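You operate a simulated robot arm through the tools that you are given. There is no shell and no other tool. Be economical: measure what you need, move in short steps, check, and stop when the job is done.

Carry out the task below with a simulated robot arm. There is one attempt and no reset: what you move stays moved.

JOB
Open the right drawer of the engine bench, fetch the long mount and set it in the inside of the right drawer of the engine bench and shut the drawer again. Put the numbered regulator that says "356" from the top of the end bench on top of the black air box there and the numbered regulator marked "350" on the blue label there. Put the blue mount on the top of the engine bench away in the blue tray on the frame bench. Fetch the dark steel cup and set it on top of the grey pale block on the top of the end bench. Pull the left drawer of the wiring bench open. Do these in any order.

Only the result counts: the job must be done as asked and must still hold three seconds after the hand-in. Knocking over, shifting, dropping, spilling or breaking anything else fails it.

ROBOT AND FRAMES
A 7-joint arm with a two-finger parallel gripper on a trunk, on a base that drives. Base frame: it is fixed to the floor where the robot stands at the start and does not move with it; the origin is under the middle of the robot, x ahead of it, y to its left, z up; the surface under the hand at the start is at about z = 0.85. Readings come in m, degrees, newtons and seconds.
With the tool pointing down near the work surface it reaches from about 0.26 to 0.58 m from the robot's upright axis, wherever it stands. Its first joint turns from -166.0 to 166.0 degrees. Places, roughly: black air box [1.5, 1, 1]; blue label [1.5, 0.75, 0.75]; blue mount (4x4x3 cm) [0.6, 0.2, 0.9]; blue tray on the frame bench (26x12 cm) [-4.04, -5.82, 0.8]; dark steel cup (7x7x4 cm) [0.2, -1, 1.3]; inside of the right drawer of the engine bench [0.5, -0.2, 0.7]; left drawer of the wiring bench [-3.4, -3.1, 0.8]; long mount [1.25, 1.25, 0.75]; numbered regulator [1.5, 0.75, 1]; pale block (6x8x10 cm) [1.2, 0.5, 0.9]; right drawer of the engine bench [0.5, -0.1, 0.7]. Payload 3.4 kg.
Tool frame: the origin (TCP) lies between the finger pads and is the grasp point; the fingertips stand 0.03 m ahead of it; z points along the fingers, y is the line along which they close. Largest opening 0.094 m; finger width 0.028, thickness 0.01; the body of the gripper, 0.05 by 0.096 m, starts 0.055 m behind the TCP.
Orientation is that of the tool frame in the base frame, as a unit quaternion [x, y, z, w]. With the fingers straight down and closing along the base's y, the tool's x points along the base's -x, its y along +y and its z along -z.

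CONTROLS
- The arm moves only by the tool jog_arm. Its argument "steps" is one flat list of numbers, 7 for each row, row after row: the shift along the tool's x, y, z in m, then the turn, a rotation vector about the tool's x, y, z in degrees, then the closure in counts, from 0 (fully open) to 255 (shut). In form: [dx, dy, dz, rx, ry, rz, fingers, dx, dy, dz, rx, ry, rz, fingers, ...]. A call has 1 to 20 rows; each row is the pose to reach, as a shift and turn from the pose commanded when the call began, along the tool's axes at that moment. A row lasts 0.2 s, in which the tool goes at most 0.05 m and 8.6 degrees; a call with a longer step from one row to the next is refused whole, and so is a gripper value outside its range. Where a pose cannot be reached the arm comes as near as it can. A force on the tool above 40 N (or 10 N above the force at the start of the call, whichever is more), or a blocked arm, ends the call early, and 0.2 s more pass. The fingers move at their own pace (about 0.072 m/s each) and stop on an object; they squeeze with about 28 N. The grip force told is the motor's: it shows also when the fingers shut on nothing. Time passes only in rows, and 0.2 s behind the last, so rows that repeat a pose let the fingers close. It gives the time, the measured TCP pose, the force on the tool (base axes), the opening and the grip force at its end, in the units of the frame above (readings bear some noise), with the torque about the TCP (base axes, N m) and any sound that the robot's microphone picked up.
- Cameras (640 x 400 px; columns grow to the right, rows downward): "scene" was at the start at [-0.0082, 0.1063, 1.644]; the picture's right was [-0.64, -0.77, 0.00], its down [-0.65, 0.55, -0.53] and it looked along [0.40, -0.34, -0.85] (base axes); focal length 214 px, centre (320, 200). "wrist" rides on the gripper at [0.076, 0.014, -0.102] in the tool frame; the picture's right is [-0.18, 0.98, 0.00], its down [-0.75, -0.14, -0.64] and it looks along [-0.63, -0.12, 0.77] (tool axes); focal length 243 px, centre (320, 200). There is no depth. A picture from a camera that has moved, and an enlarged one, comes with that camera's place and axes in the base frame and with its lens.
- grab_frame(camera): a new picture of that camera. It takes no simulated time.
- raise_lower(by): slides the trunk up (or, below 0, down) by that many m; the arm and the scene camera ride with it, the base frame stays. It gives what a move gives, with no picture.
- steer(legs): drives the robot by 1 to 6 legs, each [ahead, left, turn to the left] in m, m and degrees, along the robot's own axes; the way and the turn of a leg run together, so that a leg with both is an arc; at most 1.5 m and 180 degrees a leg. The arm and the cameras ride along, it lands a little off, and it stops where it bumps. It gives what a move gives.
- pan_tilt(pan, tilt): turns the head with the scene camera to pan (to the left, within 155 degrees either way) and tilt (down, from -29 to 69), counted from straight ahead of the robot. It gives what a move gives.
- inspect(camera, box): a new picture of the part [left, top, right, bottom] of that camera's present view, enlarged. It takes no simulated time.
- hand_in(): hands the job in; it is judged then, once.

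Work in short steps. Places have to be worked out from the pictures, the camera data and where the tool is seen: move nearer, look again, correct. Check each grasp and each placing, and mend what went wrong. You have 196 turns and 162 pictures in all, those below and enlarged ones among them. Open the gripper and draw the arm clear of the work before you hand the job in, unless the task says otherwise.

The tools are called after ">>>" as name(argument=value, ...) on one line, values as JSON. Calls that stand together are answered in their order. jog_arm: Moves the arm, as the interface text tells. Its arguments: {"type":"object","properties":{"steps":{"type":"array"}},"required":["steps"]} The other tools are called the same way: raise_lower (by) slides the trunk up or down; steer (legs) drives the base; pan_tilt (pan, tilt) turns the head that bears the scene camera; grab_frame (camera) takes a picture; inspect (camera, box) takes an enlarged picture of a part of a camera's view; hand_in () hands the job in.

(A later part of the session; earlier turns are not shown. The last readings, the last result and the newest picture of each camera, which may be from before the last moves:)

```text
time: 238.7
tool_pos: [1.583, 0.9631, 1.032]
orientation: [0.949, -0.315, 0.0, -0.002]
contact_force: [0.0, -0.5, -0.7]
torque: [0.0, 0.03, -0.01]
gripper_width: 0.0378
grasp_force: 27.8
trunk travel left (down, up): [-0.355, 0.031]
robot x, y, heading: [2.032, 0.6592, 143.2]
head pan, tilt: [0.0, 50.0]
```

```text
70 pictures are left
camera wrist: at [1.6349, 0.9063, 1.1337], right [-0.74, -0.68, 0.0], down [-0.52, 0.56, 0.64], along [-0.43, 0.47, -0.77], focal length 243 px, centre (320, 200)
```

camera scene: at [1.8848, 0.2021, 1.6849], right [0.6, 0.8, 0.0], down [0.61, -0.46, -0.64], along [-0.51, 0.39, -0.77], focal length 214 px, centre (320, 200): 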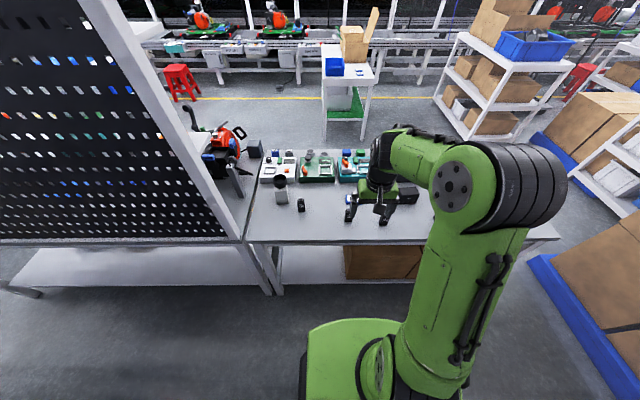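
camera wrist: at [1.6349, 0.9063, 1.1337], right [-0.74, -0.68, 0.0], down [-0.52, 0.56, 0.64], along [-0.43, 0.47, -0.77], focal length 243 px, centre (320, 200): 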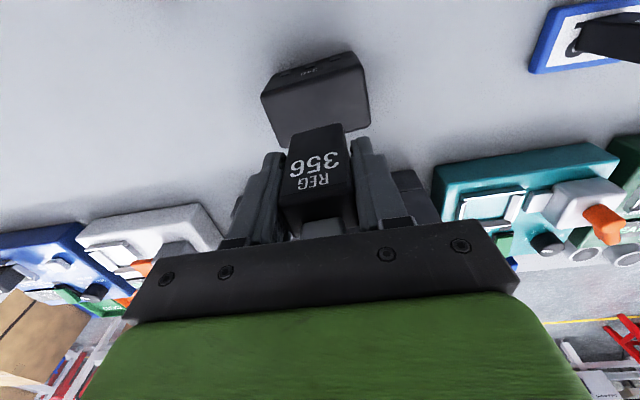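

The box top is centred below (≈[1.585, 0.962]). I lower to contact.

>>> jog_arm(steps=[0, 0, 0.035, 0, 0, 0, 255, 0, 0, 0.055, 0, 0, 0, 255, 0, 0, 0.062, 0, 0, 0, 255, 0, 0, 0.066, 0, 0, 0, 255, 0, 0, 0.069, 0, 0, 0, 255, 0, 0, 0.072, 0, 0, 0, 255])

>>> grab_frame(camera="wrist")

```text
time: 240.1
tool_pos: [1.584, 0.9648, 0.9657]
orientation: [0.949, -0.315, -0.004, -0.003]
contact_force: [-0.1, -0.3, 27.1]
torque: [-0.3, -0.13, 0.08]
gripper_width: 0.0378
grasp_force: 27.6
trunk travel left (down, up): [-0.355, 0.031]
robot x, y, heading: [2.0331, 0.6557, 143.1]
head pan, tilt: [0.0, 50.0]
```

```text
69 pictures are left
camera wrist: at [1.6356, 0.9063, 1.0653], right [-0.73, -0.68, 0.0], down [-0.52, 0.56, 0.65], along [-0.44, 0.48, -0.76], focal length 243 px, centre (320, 200)
```

wrist: 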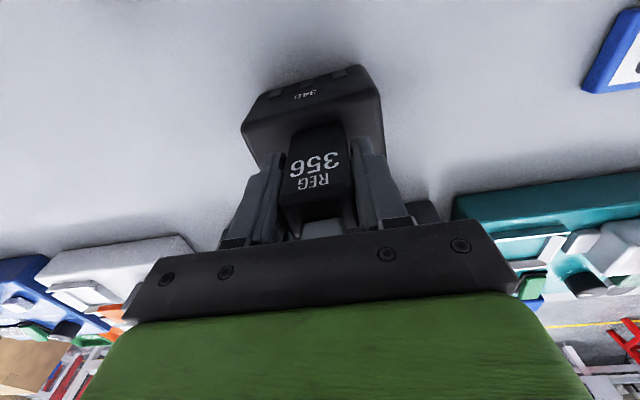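

>>> jog_arm(steps=[0, 0, -0.002, 0, 0, 0, 255, 0, 0, -0.002, 0, 0, 0, 170, 0, 0, -0.002, 0, 0, 0, 100, 0, 0, -0.002, 0, 0, 0, 70, 0, 0, -0.002, 0, 0, 0, 60, 0, 0, -0.03, 0, 0, 0, 60, 0, 0, -0.07, 0, 0, 0, 60, 0, 0, -0.11, 0, 0, 0, 60, 0, 0, -0.16, 0, 0, 0, 60, 0, 0, -0.2, 0, 0, 0, 60, 0, 0, -0.2, 0, 0, 0, 60])

>>> grab_frame(camera="wrist")

>>> grab_frame(camera="scene")

```text
time: 242.5
tool_pos: [1.5836, 0.9637, 1.1605]
orientation: [0.949, -0.314, 0.0, -0.001]
contact_force: [0.9, 0.1, 0.9]
torque: [-0.02, -0.01, 0.0]
gripper_width: 0.0717
grasp_force: 0.0
trunk travel left (down, up): [-0.355, 0.031]
robot x, y, heading: [2.0334, 0.654, 143.2]
head pan, tilt: [0.0, 50.0]
```

```text
68 pictures are left
camera wrist: at [1.6349, 0.9062, 1.2622], right [-0.73, -0.68, 0.0], down [-0.52, 0.56, 0.64], along [-0.43, 0.47, -0.77], focal length 243 px, centre (320, 200)
```

wrist: 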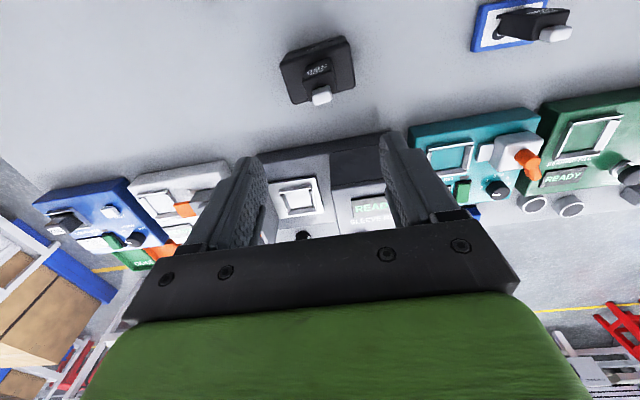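

```text
67 pictures are left
camera scene: at [1.9276, 0.5426, 1.6848], right [0.6, 0.8, 0.0], down [0.61, -0.46, -0.64], along [-0.51, 0.38, -0.77], focal length 214 px, centre (320, 200)
```

scene: 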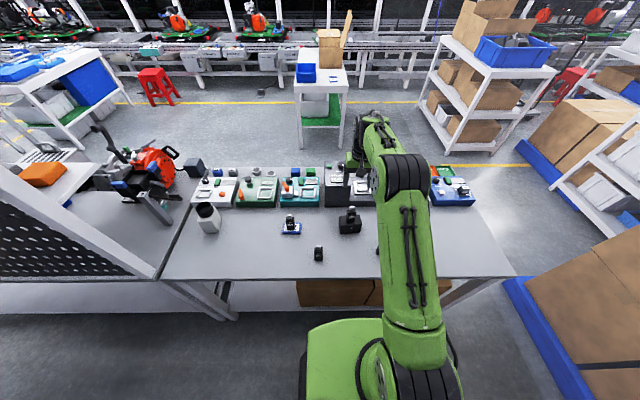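

Both regulators are in place. I drive back out of the corridor.

>>> steer(legs=[[-0.17, 0, 0], [0, 1.14, 0], [0, 1.14, 0]])

```text
time: 247.5
tool_pos: [1.2565, 0.2436, 1.1605]
orientation: [0.948, -0.319, 0.003, -0.005]
contact_force: [-0.6, 1.2, 0.0]
torque: [-0.12, 0.06, 0.0]
gripper_width: 0.0719
grasp_force: 0.0
trunk travel left (down, up): [-0.355, 0.031]
robot x, y, heading: [1.6987, -0.0701, 143.0]
head pan, tilt: [0.0, 50.0]
stopped in leg 2: the force on the tool passed its limit at 68 N (the readings are from after the stop); the commanded pose is now the measured one
```

I forgot to fold the arm in: the hand touched the pegboard post. I back off right and retract it, then check the bench.

>>> steer(legs=[[0, -0.1, 0]])

>>> jog_arm(steps=[0.04, 0, -0.02, 0, 0, 0, 60, 0.08, 0, -0.03, 0, 0, 0, 60, 0.12, 0, -0.03, 0, 0, 0, 60, 0.16, 0, -0.03, 0, 0, 0, 60, 0.18, 0, -0.03, 0, 0, 0, 60, 0.18, 0, -0.03, 0, 0, 0, 60])

>>> pan_tilt(pan=0, tilt=30)

>>> grab_frame(camera="scene")

```text
time: 248.6
tool_pos: [1.3176, 0.3256, 1.1608]
orientation: [0.947, -0.32, 0.003, -0.005]
contact_force: [-0.4, 0.5, -1.3]
torque: [-0.02, 0.0, 0.0]
gripper_width: 0.072
grasp_force: 0.3
trunk travel left (down, up): [-0.355, 0.031]
robot x, y, heading: [1.758, 0.0097, 142.8]
head pan, tilt: [0.0, 50.0]
```

```text
time: 250.0
tool_pos: [1.4582, 0.2137, 1.19]
orientation: [0.948, -0.32, 0.004, -0.005]
contact_force: [1.1, -0.2, 1.1]
torque: [-0.04, 0.01, 0.01]
gripper_width: 0.0718
grasp_force: 0.0
trunk travel left (down, up): [-0.355, 0.031]
robot x, y, heading: [1.7605, 0.009, 143.2]
head pan, tilt: [0.0, 50.0]
```

```text
time: 250.9
tool_pos: [1.4576, 0.214, 1.1907]
orientation: [0.948, -0.319, 0.003, -0.004]
contact_force: [-0.3, -0.1, 0.4]
torque: [0.0, 0.01, -0.02]
gripper_width: 0.0719
grasp_force: 0.1
trunk travel left (down, up): [-0.355, 0.031]
robot x, y, heading: [1.7629, 0.0044, 143.5]
head pan, tilt: [0.0, 30.0]
```

```text
66 pictures are left
camera scene: at [1.6441, -0.0954, 1.7143], right [0.6, 0.8, 0.0], down [0.4, -0.3, -0.87], along [-0.69, 0.52, -0.5], focal length 214 px, centre (320, 200)
```

scene: 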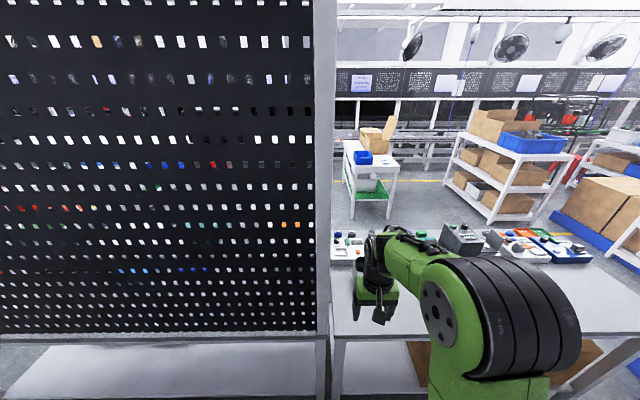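

The pegboard stands as before, and the arm is now clear of it. I continue along the corridor.

>>> steer(legs=[[0, 0.95, 0], [0, 0.95, 0], [0, 0.82, 0]])

```text
time: 264.4
tool_pos: [-0.1916, -1.9559, 1.1906]
orientation: [0.946, -0.323, 0.004, -0.005]
contact_force: [0.2, -0.2, 0.1]
torque: [0.0, 0.02, -0.02]
gripper_width: 0.0718
grasp_force: 0.1
trunk travel left (down, up): [-0.355, 0.031]
robot x, y, heading: [0.1104, -2.161, 142.7]
head pan, tilt: [0.0, 30.0]
```

Out at the right end. I drive ahead past the bench, turn to face it and move left to the blue mount.

>>> steer(legs=[[0.94, 0, 0], [0.94, 0, 0], [0, 0, -179.2]])

>>> steer(legs=[[0, 1.1, 0], [0, 1.1, 0]])

```text
time: 281.2
tool_pos: [-1.0883, -1.2347, 1.1902]
orientation: [0.325, 0.946, -0.004, -0.004]
contact_force: [0.3, 0.0, 0.4]
torque: [0.02, 0.0, 0.02]
gripper_width: 0.0716
grasp_force: 0.0
trunk travel left (down, up): [-0.355, 0.031]
robot x, y, heading: [-1.3861, -1.0282, -37.7]
head pan, tilt: [0.0, 30.0]
```

```text
time: 292.0
tool_pos: [0.2501, 0.4947, 1.1899]
orientation: [0.326, 0.945, -0.005, -0.003]
contact_force: [0.8, 0.3, 0.2]
torque: [-0.01, -0.02, -0.01]
gripper_width: 0.0719
grasp_force: 0.0
trunk travel left (down, up): [-0.355, 0.031]
robot x, y, heading: [-0.0512, 0.7033, -37.7]
head pan, tilt: [0.0, 30.0]
```

>>> steer(legs=[[0.39, 0, 0]])

>>> grab_frame(camera="wrist")

```text
time: 294.4
tool_pos: [0.5578, 0.2566, 1.1903]
orientation: [0.326, 0.945, -0.005, -0.003]
contact_force: [-0.2, -0.3, 0.4]
torque: [0.02, -0.02, -0.04]
gripper_width: 0.0717
grasp_force: 0.0
trunk travel left (down, up): [-0.355, 0.031]
robot x, y, heading: [0.2547, 0.4677, -37.7]
head pan, tilt: [0.0, 30.0]
```

```text
65 pictures are left
camera wrist: at [0.5071, 0.3154, 1.2926], right [0.75, 0.66, -0.01], down [0.51, -0.57, 0.64], along [0.42, -0.49, -0.77], focal length 243 px, centre (320, 200)
```

wrist: 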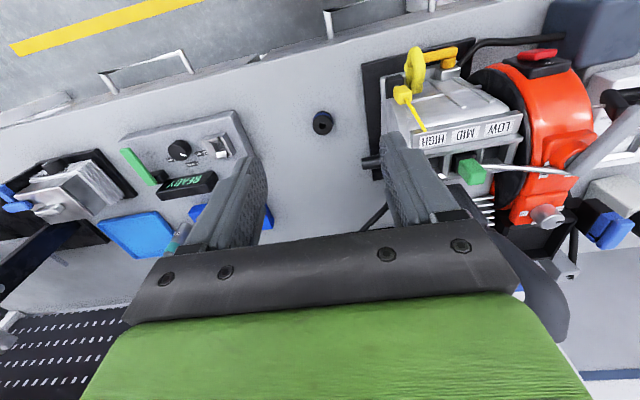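

Blue mount at [0.621, 0.184]. The engine's shaft stub is about 7 cm off to the side, so I go straight down with the narrowed fingers.

>>> jog_arm(steps=[-0.047, -0.009, 0, 0, 0, 0, 75, -0.094, -0.018, 0, 0, 0, 0, 75, -0.094, -0.018, 0.045, 0, 0, 0, 75, -0.094, -0.018, 0.09, 0, 0, 0, 75, -0.094, -0.018, 0.135, 0, 0, 0, 75, -0.094, -0.018, 0.18, 0, 0, 0, 75, -0.094, -0.018, 0.22, 0, 0, 0, 75, -0.094, -0.018, 0.22, 0, 0, 0, 75])

>>> grab_frame(camera="wrist")

```text
time: 296.2
tool_pos: [0.6191, 0.1825, 0.9723]
orientation: [0.326, 0.945, -0.004, -0.002]
contact_force: [-0.1, -0.4, -0.8]
torque: [0.01, 0.04, 0.05]
gripper_width: 0.0664
grasp_force: 0.2
trunk travel left (down, up): [-0.355, 0.031]
robot x, y, heading: [0.2551, 0.4624, -37.5]
head pan, tilt: [0.0, 30.0]
```

```text
64 pictures are left
camera wrist: at [0.5676, 0.2422, 1.0734], right [0.75, 0.66, -0.01], down [0.51, -0.57, 0.64], along [0.42, -0.49, -0.77], focal length 243 px, centre (320, 200)
```

wrist: 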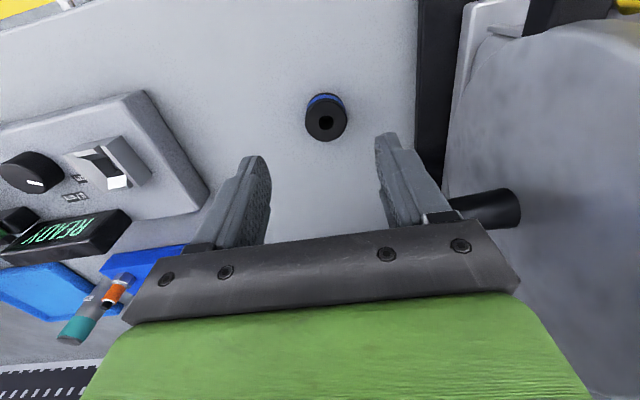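

The shaft tip lies only ~6 cm left of the TCP at z≈0.99, close to the hand's wide side. I yaw the tool -90° so the narrow side faces it.

>>> jog_arm(steps=[0, 0, -0.01, 0, 0, -8.2, 75, 0, 0, -0.01, 0, 0, -16.4, 75, 0, 0, -0.01, 0, 0, -24.6, 75, 0, 0, -0.01, 0, 0, -32.8, 75, 0, 0, -0.01, 0, 0, -41, 75, 0, 0, -0.01, 0, 0, -49.2, 75, 0, 0, -0.01, 0, 0, -57.4, 75, 0, 0, -0.01, 0, 0, -65.6, 75, 0, 0, -0.01, 0, 0, -73.8, 75, 0, 0, -0.01, 0, 0, -82, 75, 0, 0, -0.01, 0, 0, -90, 75, 0, 0, -0.01, 0, 0, -90, 75])

>>> grab_frame(camera="wrist")

```text
time: 298.9
tool_pos: [0.6179, 0.184, 0.9823]
orientation: [-0.438, 0.899, 0.0, -0.005]
contact_force: [1.0, -0.9, 0.2]
torque: [0.0, 0.01, -0.02]
gripper_width: 0.0662
grasp_force: 0.1
trunk travel left (down, up): [-0.355, 0.031]
robot x, y, heading: [0.2598, 0.4691, -37.8]
head pan, tilt: [0.0, 30.0]
```

```text
63 pictures are left
camera wrist: at [0.5609, 0.1327, 1.0833], right [-0.66, 0.75, 0.0], down [0.58, 0.51, 0.63], along [0.47, 0.42, -0.77], focal length 243 px, centre (320, 200)
```

wrist: 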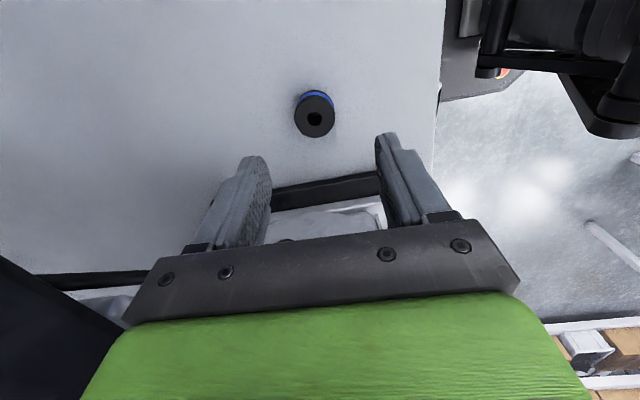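

>>> jog_arm(steps=[0.005, -0.002, 0.04, 0, 0, 0, 75, 0.005, -0.002, 0.075, 0, 0, 0, 75, 0.005, -0.002, 0.097, 0, 0, 0, 75, 0.005, -0.002, 0.097, 0, 0, 0, 75, 0.005, -0.002, 0.097, 0, 0, 0, 180, 0.005, -0.002, 0.097, 0, 0, 0, 255, 0.005, -0.002, 0.097, 0, 0, 0, 255, 0.005, -0.002, 0.097, 0, 0, 0, 255])

>>> grab_frame(camera="wrist")

```text
time: 300.6
tool_pos: [0.6161, 0.177, 0.8824]
orientation: [-0.437, 0.899, -0.001, -0.005]
contact_force: [-0.4, 0.3, 1.6]
torque: [0.0, -0.03, -0.02]
gripper_width: 0.0346
grasp_force: 28.1
trunk travel left (down, up): [-0.355, 0.031]
robot x, y, heading: [0.2601, 0.4654, -37.5]
head pan, tilt: [0.0, 30.0]
```

```text
62 pictures are left
camera wrist: at [0.5587, 0.1274, 0.9868], right [-0.66, 0.75, 0.0], down [0.58, 0.51, 0.63], along [0.48, 0.42, -0.77], focal length 243 px, centre (320, 200)
```

wrist: 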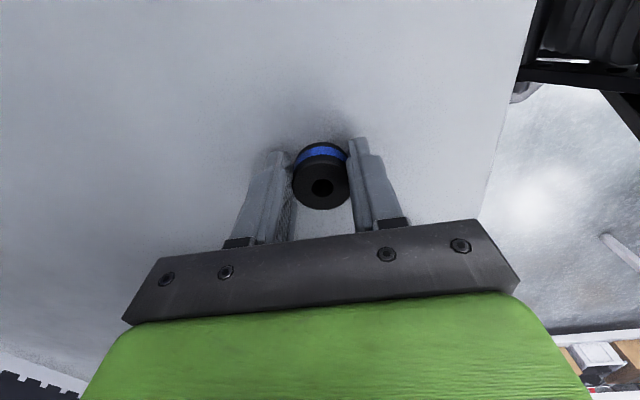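

Gripped. I lift it, back off from the bench, and yaw the tool back.

>>> jog_arm(steps=[0, 0, -0.04, 0, 0, 0, 255, 0, 0, -0.08, 0, 0, 0, 255, 0, 0, -0.13, 0, 0, 0, 255, 0, 0, -0.18, 0, 0, 0, 255, 0, 0, -0.23, 0, 0, 0, 255, 0, 0, -0.27, 0, 0, 0, 255, 0, 0, -0.27, 0, 0, 0, 255])

>>> steer(legs=[[-0.5, 0, 0]])

>>> jog_arm(steps=[0, 0, 0, 0, 0, 8.2, 255, 0, 0, 0, 0, 0, 16.4, 255, 0, 0, 0, 0, 0, 24.6, 255, 0, 0, 0, 0, 0, 32.8, 255, 0, 0, 0, 0, 0, 41, 255, 0, 0, 0, 0, 0, 49.2, 255, 0, 0, 0, 0, 0, 57.4, 255, 0, 0, 0, 0, 0, 65.6, 255, 0, 0, 0, 0, 0, 73.8, 255, 0, 0, 0, 0, 0, 82, 255, 0, 0, 0, 0, 0, 90, 255, 0, 0, 0, 0, 0, 90, 255])

>>> grab_frame(camera="wrist")

>>> grab_frame(camera="scene")

```text
time: 302.2
tool_pos: [0.6204, 0.1791, 1.1543]
orientation: [-0.437, 0.899, -0.001, -0.004]
contact_force: [-0.5, -0.2, -2.0]
torque: [-0.03, 0.03, 0.0]
gripper_width: 0.0346
grasp_force: 28.3
trunk travel left (down, up): [-0.355, 0.031]
robot x, y, heading: [0.2586, 0.4683, -37.8]
head pan, tilt: [0.0, 30.0]
```

```text
time: 305.2
tool_pos: [0.2289, 0.4837, 1.1544]
orientation: [-0.44, 0.898, -0.001, -0.006]
contact_force: [-0.8, -0.2, -0.7]
torque: [-0.04, 0.01, 0.02]
gripper_width: 0.0345
grasp_force: 28.2
trunk travel left (down, up): [-0.355, 0.031]
robot x, y, heading: [-0.1334, 0.7685, -37.5]
head pan, tilt: [0.0, 30.0]
```

```text
time: 307.8
tool_pos: [0.23, 0.4826, 1.1545]
orientation: [0.325, 0.946, -0.005, -0.004]
contact_force: [0.1, 0.2, 0.0]
torque: [0.0, -0.01, 0.0]
gripper_width: 0.0344
grasp_force: 28.3
trunk travel left (down, up): [-0.355, 0.031]
robot x, y, heading: [-0.1367, 0.7677, -37.3]
head pan, tilt: [0.0, 30.0]
```

```text
61 pictures are left
camera wrist: at [0.1786, 0.5414, 1.256], right [0.75, 0.66, -0.01], down [0.51, -0.57, 0.64], along [0.42, -0.49, -0.77], focal length 243 px, centre (320, 200)
```

wrist: 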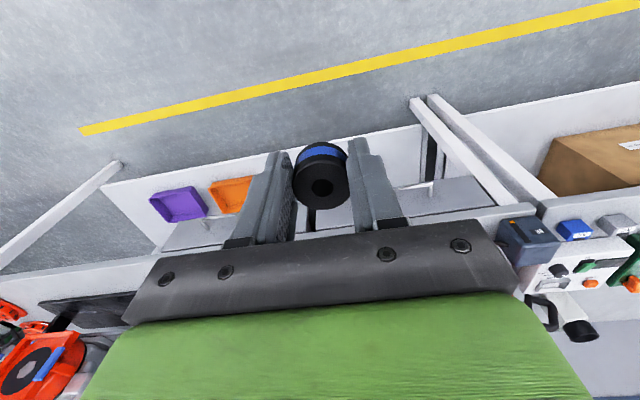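

```text
60 pictures are left
camera scene: at [-0.0176, 0.868, 1.7144], right [-0.61, -0.79, 0.0], down [-0.4, 0.3, -0.87], along [0.69, -0.53, -0.5], focal length 214 px, centre (320, 200)
```

scene: 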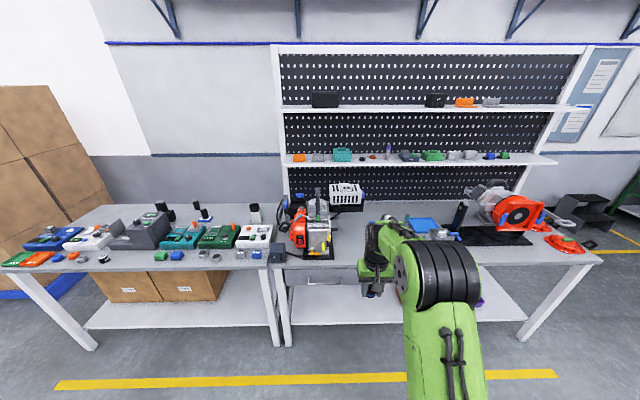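

The blue mount is in hand. I look along the row to the right to find the wiring and frame benches.

>>> steer(legs=[[-0.3, 0, 0], [0, 0, -89]])

>>> pan_tilt(pan=5, tilt=12)

>>> grab_frame(camera="scene")

```text
time: 313.6
tool_pos: [-0.6456, 0.5789, 1.1552]
orientation: [0.894, 0.449, -0.001, -0.006]
contact_force: [-1.4, -0.3, -0.8]
torque: [-0.02, -0.06, -0.02]
gripper_width: 0.0343
grasp_force: 28.2
trunk travel left (down, up): [-0.355, 0.031]
robot x, y, heading: [-0.3702, 0.9457, -126.3]
head pan, tilt: [0.0, 30.0]
```

```text
time: 314.4
tool_pos: [-0.645, 0.5786, 1.1539]
orientation: [0.893, 0.45, -0.001, -0.005]
contact_force: [0.6, -0.1, -0.4]
torque: [-0.02, 0.0, 0.0]
gripper_width: 0.0343
grasp_force: 27.8
trunk travel left (down, up): [-0.355, 0.031]
robot x, y, heading: [-0.3698, 0.9489, -126.1]
head pan, tilt: [5.0, 12.0]
```

```text
59 pictures are left
camera scene: at [-0.2608, 0.825, 1.7434], right [-0.86, 0.52, 0.0], down [0.11, 0.18, -0.98], along [-0.51, -0.84, -0.21], focal length 214 px, centre (320, 200)
```

scene: 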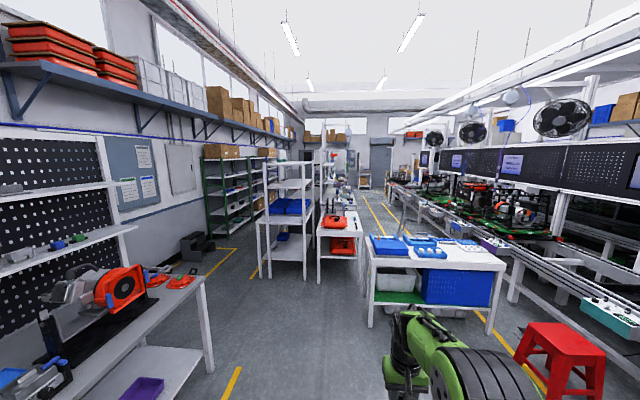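

>>> inspect(camera="scene", box=[240, 120, 520, 295])

```text
2.29 times, centred on (380, 208) of scene
camera zoom: at [-0.2608, 0.825, 1.7434], right [-0.86, 0.52, 0.0], down [0.11, 0.18, -0.98], along [-0.51, -0.84, -0.21], focal length 490 px, centre (183, 183)
```

zoom: 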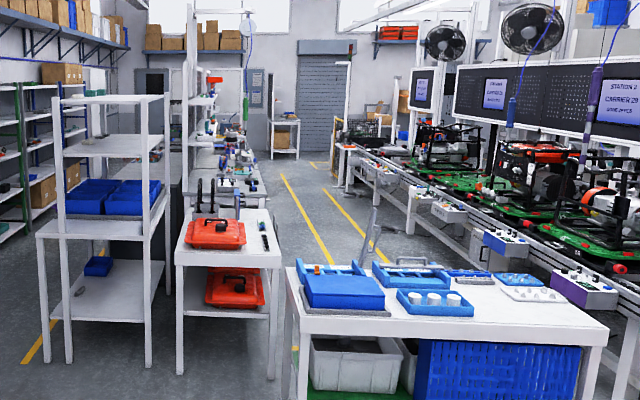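

A rack, a small table and a tray table stand between me and the far benches. I drive to the open spot at the bench's right end to look for a passage.

>>> steer(legs=[[0, 0.45, 0], [0.95, 0, 0], [0.9, 0, 0]])

>>> pan_tilt(pan=0, tilt=15)

>>> grab_frame(camera="scene")

>>> pan_tilt(pan=45, tilt=15)

>>> grab_frame(camera="scene")

>>> pan_tilt(pan=-50, tilt=35)

>>> grab_frame(camera="scene")

```text
time: 326.0
tool_pos: [-1.3736, -1.1784, 1.1551]
orientation: [0.893, 0.45, -0.001, -0.005]
contact_force: [-0.1, -0.7, -1.5]
torque: [0.02, -0.01, -0.01]
gripper_width: 0.0342
grasp_force: 28.1
trunk travel left (down, up): [-0.355, 0.031]
robot x, y, heading: [-1.0983, -0.8111, -126.1]
head pan, tilt: [5.0, 12.0]
```

```text
time: 326.7
tool_pos: [-1.3744, -1.1781, 1.1547]
orientation: [0.893, 0.449, -0.001, -0.005]
contact_force: [0.7, -0.8, -0.7]
torque: [0.01, 0.01, 0.02]
gripper_width: 0.034
grasp_force: 27.9
trunk travel left (down, up): [-0.355, 0.031]
robot x, y, heading: [-1.0963, -0.8087, -126.2]
head pan, tilt: [0.0, 15.0]
```

```text
57 pictures are left
camera scene: at [-0.9956, -0.9269, 1.7386], right [-0.81, 0.59, 0.0], down [0.15, 0.21, -0.97], along [-0.57, -0.78, -0.26], focal length 214 px, centre (320, 200)
```

scene: 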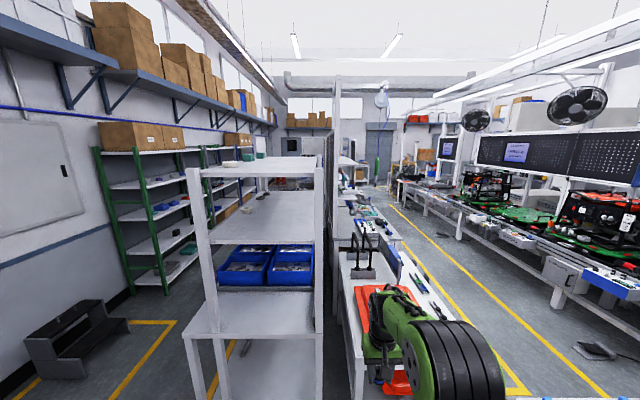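

```text
time: 327.8
tool_pos: [-1.3742, -1.1781, 1.1542]
orientation: [0.893, 0.449, -0.002, -0.006]
contact_force: [-0.7, -0.5, -0.2]
torque: [-0.01, -0.01, -0.01]
gripper_width: 0.0343
grasp_force: 28.0
trunk travel left (down, up): [-0.355, 0.031]
robot x, y, heading: [-1.097, -0.8123, -126.2]
head pan, tilt: [45.0, 15.0]
```

```text
56 pictures are left
camera scene: at [-0.9263, -0.9438, 1.7386], right [-0.99, -0.15, 0.0], down [-0.04, 0.26, -0.97], along [0.15, -0.95, -0.26], focal length 214 px, centre (320, 200)
```

scene: 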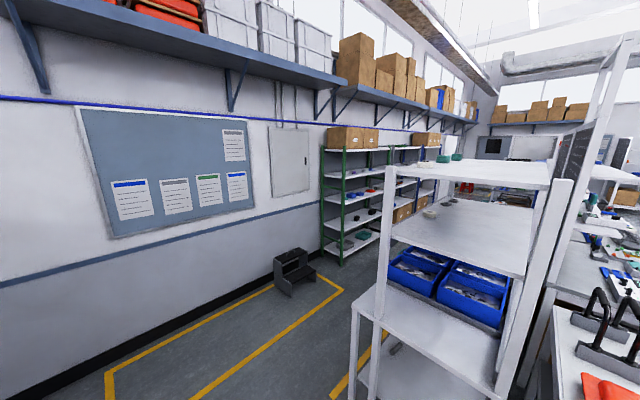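

```text
time: 329.5
tool_pos: [-1.3743, -1.1774, 1.1547]
orientation: [0.893, 0.449, -0.001, -0.006]
contact_force: [-0.6, 0.1, -1.0]
torque: [-0.01, 0.01, -0.01]
gripper_width: 0.034
grasp_force: 27.8
trunk travel left (down, up): [-0.355, 0.031]
robot x, y, heading: [-1.1016, -0.8071, -126.1]
head pan, tilt: [-50.0, 35.0]
```

```text
55 pictures are left
camera scene: at [-1.0283, -0.8573, 1.7066], right [-0.07, 1.0, 0.0], down [0.57, 0.04, -0.82], along [-0.82, -0.05, -0.57], focal length 214 px, centre (320, 200)
```

scene: 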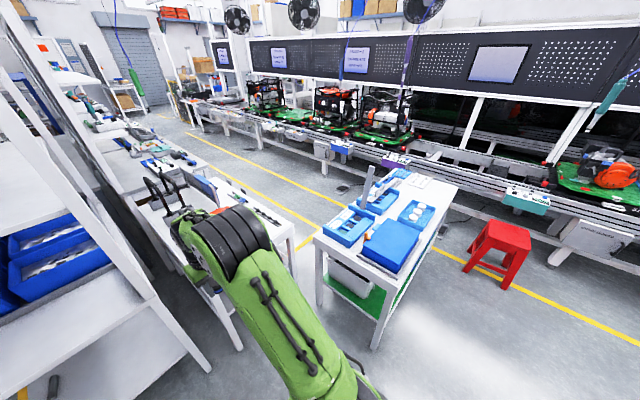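

The direct aisle is blocked by the tray table, but the passage between rack and wall (n≈0.3–1.5) is open. I go that way.

>>> steer(legs=[[0, 1.3, 0], [0.9, 0, 0], [0.9, 0, 0]])

>>> pan_tilt(pan=-15, tilt=18)

>>> grab_frame(camera="scene")

```text
time: 344.7
tool_pos: [-1.3909, -3.4037, 1.1537]
orientation: [0.893, 0.45, -0.001, -0.005]
contact_force: [-0.4, 0.2, 0.1]
torque: [0.01, 0.0, -0.01]
gripper_width: 0.0341
grasp_force: 28.3
trunk travel left (down, up): [-0.355, 0.031]
robot x, y, heading: [-1.1178, -3.031, -126.1]
head pan, tilt: [-50.0, 35.0]
```

```text
time: 345.7
tool_pos: [-1.3905, -3.404, 1.1536]
orientation: [0.893, 0.45, -0.001, -0.006]
contact_force: [0.8, -0.3, -0.5]
torque: [-0.04, 0.0, -0.06]
gripper_width: 0.034
grasp_force: 28.4
trunk travel left (down, up): [-0.355, 0.031]
robot x, y, heading: [-1.1141, -3.0342, -126.2]
head pan, tilt: [-15.0, 18.0]
```

```text
54 pictures are left
camera scene: at [-1.0309, -3.1352, 1.7337], right [-0.63, 0.78, 0.0], down [0.24, 0.19, -0.95], along [-0.74, -0.6, -0.31], focal length 214 px, centre (320, 200)
```

scene: 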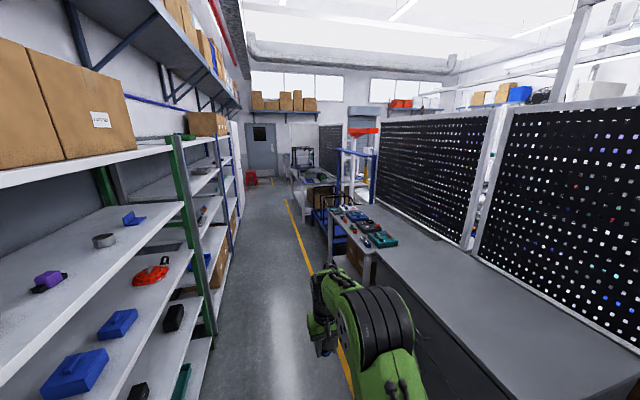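

Benches face this passage on the right (front edge n≈0.29), the shelves start at n≈1.57. I drive on along n≈0.9 toward the frame bench.

>>> steer(legs=[[1.2, 0.02, 0], [1.2, 0, 0]])

>>> pan_tilt(pan=-25, tilt=25)

>>> grab_frame(camera="scene")

```text
time: 357.4
tool_pos: [-2.7889, -5.3293, 1.1544]
orientation: [0.894, 0.448, -0.001, -0.006]
contact_force: [-0.8, -0.3, -0.8]
torque: [0.0, 0.01, 0.02]
gripper_width: 0.0338
grasp_force: 27.8
trunk travel left (down, up): [-0.355, 0.031]
robot x, y, heading: [-2.5145, -4.9614, -126.5]
head pan, tilt: [-15.0, 18.0]
```

```text
time: 358.1
tool_pos: [-2.7881, -5.3297, 1.1549]
orientation: [0.894, 0.448, -0.001, -0.005]
contact_force: [-0.5, 0.3, -0.6]
torque: [0.04, 0.0, -0.01]
gripper_width: 0.034
grasp_force: 27.9
trunk travel left (down, up): [-0.355, 0.031]
robot x, y, heading: [-2.5128, -4.962, -126.5]
head pan, tilt: [-25.0, 25.0]
```

```text
53 pictures are left
camera scene: at [-2.4345, -5.0486, 1.7224], right [-0.48, 0.88, 0.0], down [0.37, 0.2, -0.91], along [-0.8, -0.43, -0.42], focal length 214 px, centre (320, 200)
```

scene: 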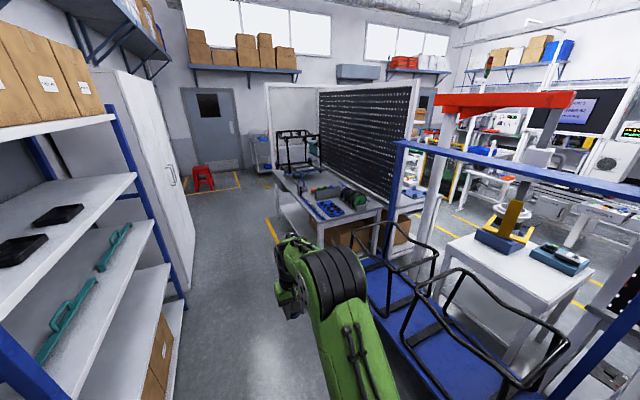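

The frame bench with a blue tray lies ahead right (tray ≈[-3.98, -5.79]). I drive 1.5 m on, turn right to face it and look.

>>> steer(legs=[[1.5, 0, 0], [0, 0, -90]])

>>> pan_tilt(pan=0, tilt=50)

>>> grab_frame(camera="scene")

>>> grab_frame(camera="wrist")

```text
time: 369.4
tool_pos: [-3.7802, -5.9075, 1.1534]
orientation: [0.952, -0.305, 0.003, -0.005]
contact_force: [0.0, -0.2, -0.8]
torque: [0.01, 0.01, 0.02]
gripper_width: 0.0334
grasp_force: 27.6
trunk travel left (down, up): [-0.355, 0.031]
robot x, y, heading: [-3.4051, -6.1779, 144.9]
head pan, tilt: [-25.0, 25.0]
```

```text
time: 370.3
tool_pos: [-3.7809, -5.9088, 1.1543]
orientation: [0.952, -0.306, 0.003, -0.004]
contact_force: [0.3, 0.2, -1.0]
torque: [0.02, 0.0, -0.01]
gripper_width: 0.0341
grasp_force: 28.0
trunk travel left (down, up): [-0.355, 0.031]
robot x, y, heading: [-3.4082, -6.1768, 144.9]
head pan, tilt: [0.0, 50.0]
```

```text
52 pictures are left
camera scene: at [-3.5096, -6.2934, 1.6849], right [0.58, 0.82, 0.0], down [0.63, -0.44, -0.64], along [-0.53, 0.37, -0.77], focal length 214 px, centre (320, 200)
```

scene: 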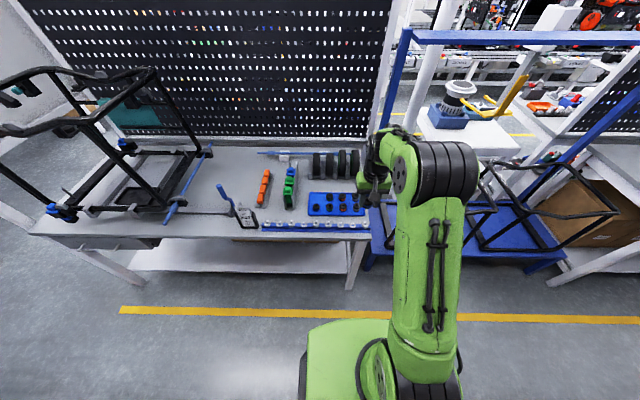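

```text
51 pictures are left
camera wrist: at [-3.7294, -5.9652, 1.2561], right [-0.72, -0.69, -0.01], down [-0.54, 0.55, 0.64], along [-0.44, 0.47, -0.77], focal length 243 px, centre (320, 200)
```

wrist: 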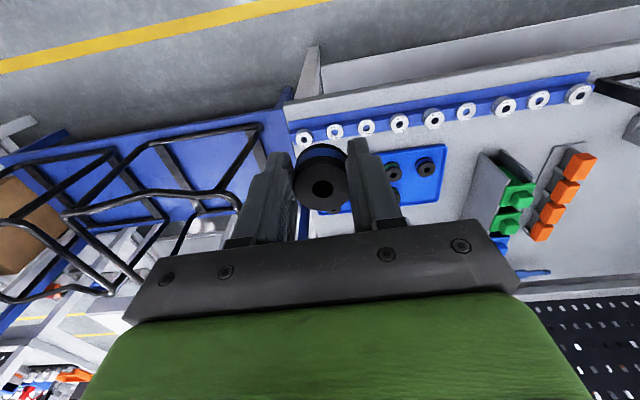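

>>> inspect(camera="scene", box=[230, 150, 390, 250])

```text
4.00 times, centred on (310, 200) of scene
camera zoom: at [-3.5096, -6.2934, 1.6849], right [0.58, 0.82, 0.0], down [0.63, -0.44, -0.64], along [-0.53, 0.37, -0.77], focal length 858 px, centre (360, 200)
```

zoom: 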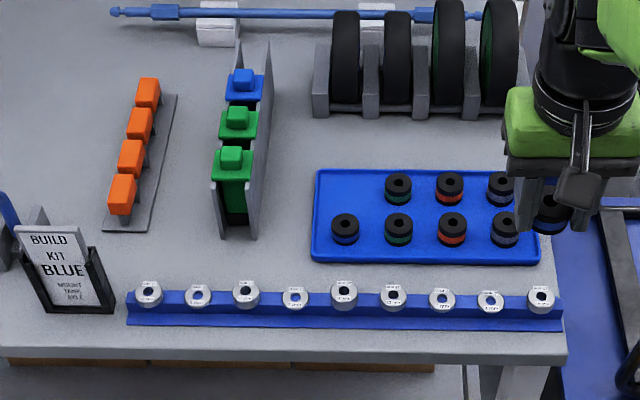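

The tray has one empty slot (rear left, behind the blue one) at about [-4.10, -5.90]. I move 0.2 m closer and 0.12 m left and look with the wrist camera.

>>> steer(legs=[[0.2, 0.12, 0]])

>>> grab_frame(camera="wrist")

>>> inspect(camera="scene", box=[260, 160, 420, 260])

```text
time: 372.0
tool_pos: [-4.0152, -5.8918, 1.1537]
orientation: [0.952, -0.305, 0.003, -0.005]
contact_force: [-0.3, 0.1, -0.5]
torque: [0.02, -0.03, -0.03]
gripper_width: 0.0341
grasp_force: 27.8
trunk travel left (down, up): [-0.355, 0.031]
robot x, y, heading: [-3.6398, -6.1598, 144.7]
head pan, tilt: [0.0, 50.0]
```

```text
49 pictures are left
camera wrist: at [-3.963, -5.9485, 1.256], right [-0.72, -0.69, -0.01], down [-0.54, 0.55, 0.64], along [-0.44, 0.47, -0.77], focal length 243 px, centre (320, 200)
```

wrist: 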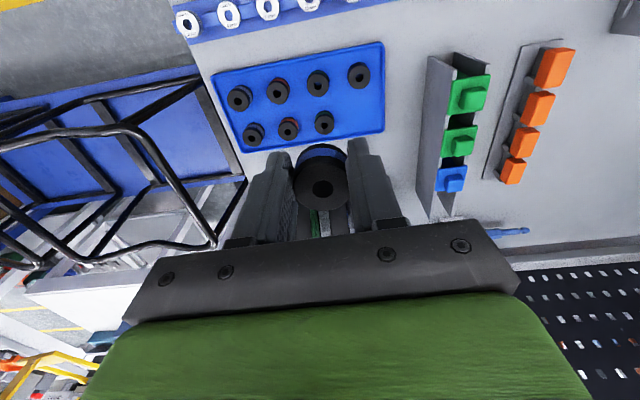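

```text
4.00 times, centred on (340, 210) of scene
camera zoom: at [-3.7433, -6.2766, 1.6848], right [0.57, 0.82, 0.0], down [0.63, -0.44, -0.64], along [-0.53, 0.37, -0.77], focal length 858 px, centre (240, 160)
```

zoom: 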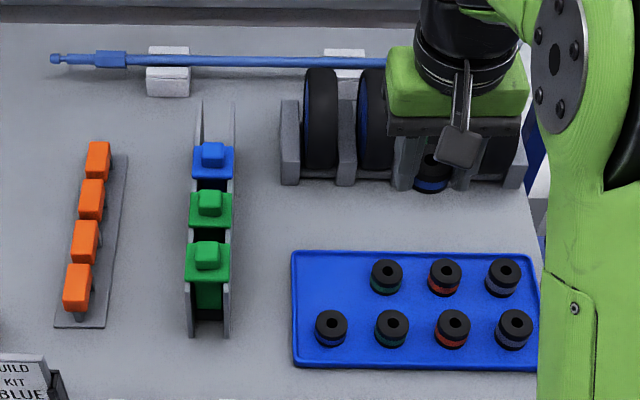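

Slot estimates from both cameras average [-4.104, -5.897]. I move above it and descend part-way to check.

>>> jog_arm(steps=[-0.0345, 0.028, 0.01, 0, 0, 0, 255, -0.069, 0.056, 0.02, 0, 0, 0, 255, -0.069, 0.056, 0.065, 0, 0, 0, 255, -0.069, 0.056, 0.11, 0, 0, 0, 255, -0.069, 0.056, 0.155, 0, 0, 0, 255, -0.069, 0.056, 0.19, 0, 0, 0, 255, -0.069, 0.056, 0.19, 0, 0, 0, 255])

>>> grab_frame(camera="wrist")

```text
time: 373.6
tool_pos: [-4.1004, -5.896, 0.9639]
orientation: [0.952, -0.305, 0.003, -0.004]
contact_force: [0.0, 0.1, -0.4]
torque: [0.0, 0.02, -0.02]
gripper_width: 0.0337
grasp_force: 27.9
trunk travel left (down, up): [-0.355, 0.031]
robot x, y, heading: [-3.6426, -6.1596, 145.0]
head pan, tilt: [0.0, 50.0]
```

```text
47 pictures are left
camera wrist: at [-4.0494, -5.9529, 1.0653], right [-0.72, -0.69, -0.01], down [-0.54, 0.55, 0.64], along [-0.44, 0.47, -0.77], focal length 243 px, centre (320, 200)
```

wrist: 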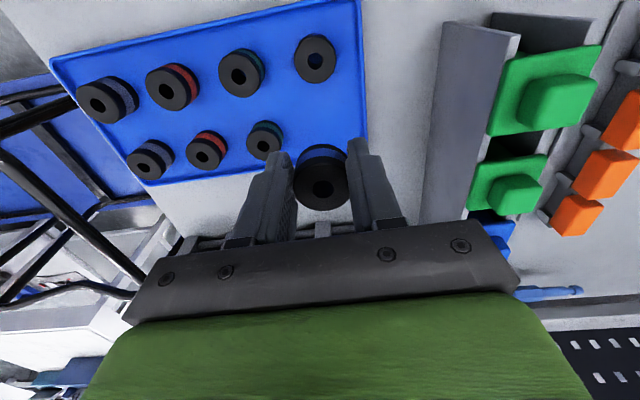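

The slot sits exactly under the mount. I lower to contact.

>>> jog_arm(steps=[0, 0.002, 0.03, 0, 0, 0, 255, 0, 0.002, 0.055, 0, 0, 0, 255, 0, 0.002, 0.062, 0, 0, 0, 255, 0, 0.002, 0.066, 0, 0, 0, 255, 0, 0.002, 0.07, 0, 0, 0, 255, 0, 0.002, 0.073, 0, 0, 0, 255, 0, 0.002, 0.076, 0, 0, 0, 255])

>>> grab_frame(camera="wrist")

```text
time: 375.2
tool_pos: [-4.1028, -5.8978, 0.887]
orientation: [0.952, -0.305, 0.003, -0.004]
contact_force: [0.0, -0.1, -0.9]
torque: [0.01, 0.02, -0.01]
gripper_width: 0.0339
grasp_force: 27.9
trunk travel left (down, up): [-0.355, 0.031]
robot x, y, heading: [-3.639, -6.1626, 144.9]
head pan, tilt: [0.0, 50.0]
```

```text
46 pictures are left
camera wrist: at [-4.0501, -5.9538, 0.9896], right [-0.72, -0.69, -0.01], down [-0.54, 0.55, 0.64], along [-0.44, 0.47, -0.77], focal length 243 px, centre (320, 200)
```

wrist: 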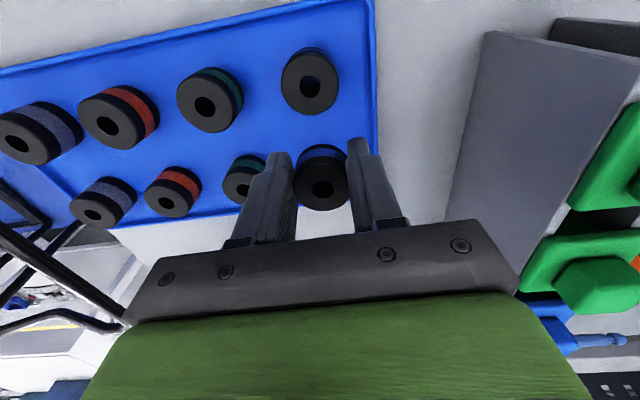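

>>> jog_arm(steps=[0, -0.001, 0.003, 0, 0, 0, 255, 0, -0.001, 0.006, 0, 0, 0, 255, 0, -0.001, 0.008, 0, 0, 0, 255])

```text
time: 376.0
tool_pos: [-4.1009, -5.8955, 0.8792]
orientation: [0.952, -0.305, 0.003, -0.004]
contact_force: [-0.3, -0.3, -0.4]
torque: [-0.01, 0.01, -0.01]
gripper_width: 0.0338
grasp_force: 27.7
trunk travel left (down, up): [-0.355, 0.031]
robot x, y, heading: [-3.6407, -6.1623, 145.0]
head pan, tilt: [0.0, 50.0]
```

>>> jog_arm(steps=[0, 0, 0.004, 0, 0, 0, 255, 0, 0, 0.007, 0, 0, 0, 255, 0, 0, 0.01, 0, 0, 0, 255, 0, 0, 0.013, 0, 0, 0, 255, 0, 0, 0.016, 0, 0, 0, 255])

>>> grab_frame(camera="wrist")

```text
time: 377.2
tool_pos: [-4.1029, -5.8959, 0.8639]
orientation: [0.952, -0.306, 0.003, -0.004]
contact_force: [0.0, -0.8, -1.2]
torque: [0.0, 0.0, 0.0]
gripper_width: 0.0337
grasp_force: 27.3
trunk travel left (down, up): [-0.355, 0.031]
robot x, y, heading: [-3.6416, -6.1631, 145.1]
head pan, tilt: [0.0, 50.0]
```

```text
45 pictures are left
camera wrist: at [-4.0491, -5.9527, 0.9652], right [-0.72, -0.69, -0.01], down [-0.54, 0.55, 0.64], along [-0.44, 0.47, -0.77], focal length 243 px, centre (320, 200)
```

wrist: 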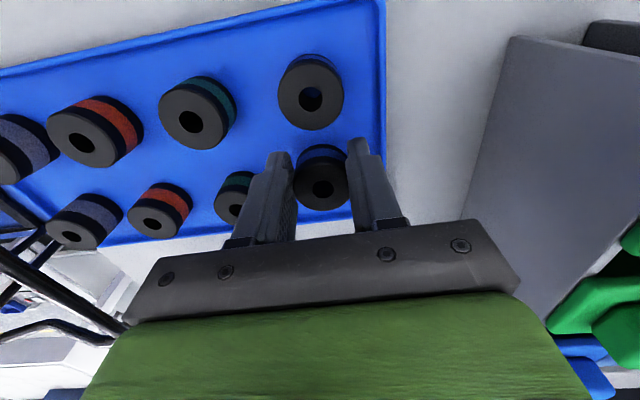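

Contact not yet reached, so this bench is lower; the mount still lines up with its row. I continue down gently.

>>> jog_arm(steps=[0, 0, 0.004, 0, 0, 0, 255, 0, 0, 0.008, 0, 0, 0, 255, 0, 0, 0.012, 0, 0, 0, 255, 0, 0, 0.015, 0, 0, 0, 255, 0, 0, 0.018, 0, 0, 0, 255, 0, 0, 0.021, 0, 0, 0, 255])

>>> grab_frame(camera="wrist")

```text
time: 378.6
tool_pos: [-4.101, -5.8947, 0.8419]
orientation: [0.952, -0.305, 0.003, -0.004]
contact_force: [-0.1, -1.3, 1.6]
torque: [-0.02, 0.0, 0.03]
gripper_width: 0.0338
grasp_force: 27.9
trunk travel left (down, up): [-0.355, 0.031]
robot x, y, heading: [-3.6415, -6.1581, 144.9]
head pan, tilt: [0.0, 50.0]
```

```text
44 pictures are left
camera wrist: at [-4.0489, -5.9526, 0.9443], right [-0.72, -0.69, -0.01], down [-0.54, 0.55, 0.64], along [-0.44, 0.47, -0.77], focal length 243 px, centre (320, 200)
```

wrist: 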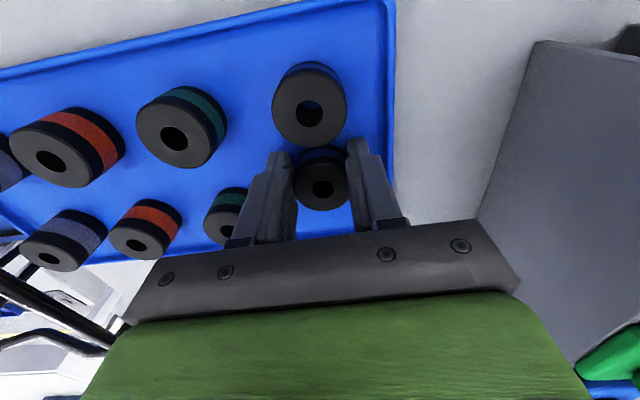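

The mount is ~1 cm too near the front blue one. I shift it 1.2 cm toward its own row and slightly left, then continue down.

>>> jog_arm(steps=[-0.006, -0.002, -0.004, 0, 0, 0, 255, -0.012, -0.004, -0.004, 0, 0, 0, 255, -0.012, -0.004, 0.0, 0, 0, 0, 255, -0.012, -0.004, 0.003, 0, 0, 0, 255, -0.012, -0.004, 0.006, 0, 0, 0, 255])

>>> grab_frame(camera="wrist")

```text
time: 379.8
tool_pos: [-4.108, -5.885, 0.8421]
orientation: [0.953, -0.304, -0.003, -0.006]
contact_force: [3.9, -2.0, 39.9]
torque: [-0.22, -0.02, 0.04]
gripper_width: 0.0342
grasp_force: 28.2
trunk travel left (down, up): [-0.355, 0.031]
robot x, y, heading: [-3.64, -6.164, 144.8]
head pan, tilt: [0.0, 50.0]
```

```text
43 pictures are left
camera wrist: at [-4.0552, -5.943, 0.9429], right [-0.72, -0.69, -0.01], down [-0.53, 0.54, 0.65], along [-0.45, 0.47, -0.76], focal length 243 px, centre (320, 200)
```

wrist: 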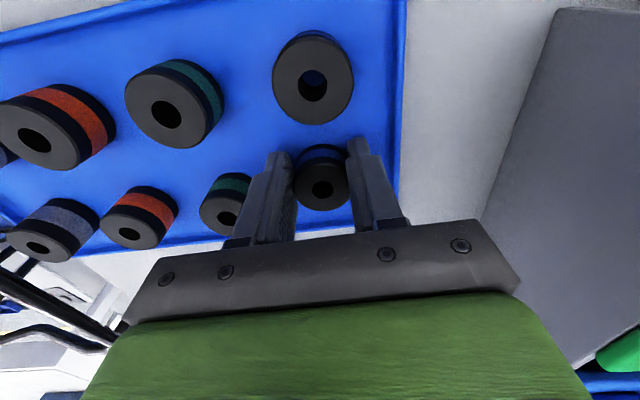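

Firm contact on the tray floor. I ease off, open just a little and rise.

>>> jog_arm(steps=[0, 0, -0.003, 0, 0, 0, 255, 0, 0, -0.004, 0, 0, 0, 140, 0, 0, -0.004, 0, 0, 0, 135, 0, 0, -0.004, 0, 0, 0, 135, 0, 0, -0.02, 0, 0, 0, 135, 0, 0, -0.06, 0, 0, 0, 135, 0, 0, -0.1, 0, 0, 0, 135, 0, 0, -0.15, 0, 0, 0, 100, 0, 0, -0.2, 0, 0, 0, 60, 0, 0, -0.25, 0, 0, 0, 60, 0, 0, -0.3, 0, 0, 0, 60, 0, 0, -0.3, 0, 0, 0, 60])

>>> grab_frame(camera="wrist")

```text
time: 382.4
tool_pos: [-4.1101, -5.8859, 1.1371]
orientation: [0.952, -0.305, 0.004, -0.005]
contact_force: [-0.4, 0.3, -0.2]
torque: [0.0, 0.0, -0.01]
gripper_width: 0.0719
grasp_force: 0.0
trunk travel left (down, up): [-0.355, 0.031]
robot x, y, heading: [-3.6373, -6.1588, 144.9]
head pan, tilt: [0.0, 50.0]
```

```text
42 pictures are left
camera wrist: at [-4.0584, -5.9427, 1.2386], right [-0.72, -0.69, -0.01], down [-0.54, 0.55, 0.64], along [-0.44, 0.47, -0.77], focal length 243 px, centre (320, 200)
```

wrist: 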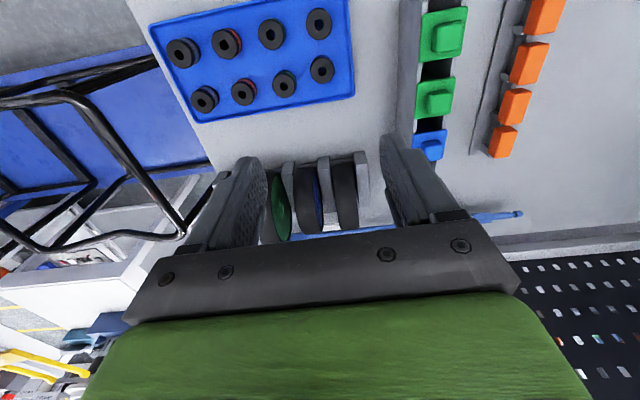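

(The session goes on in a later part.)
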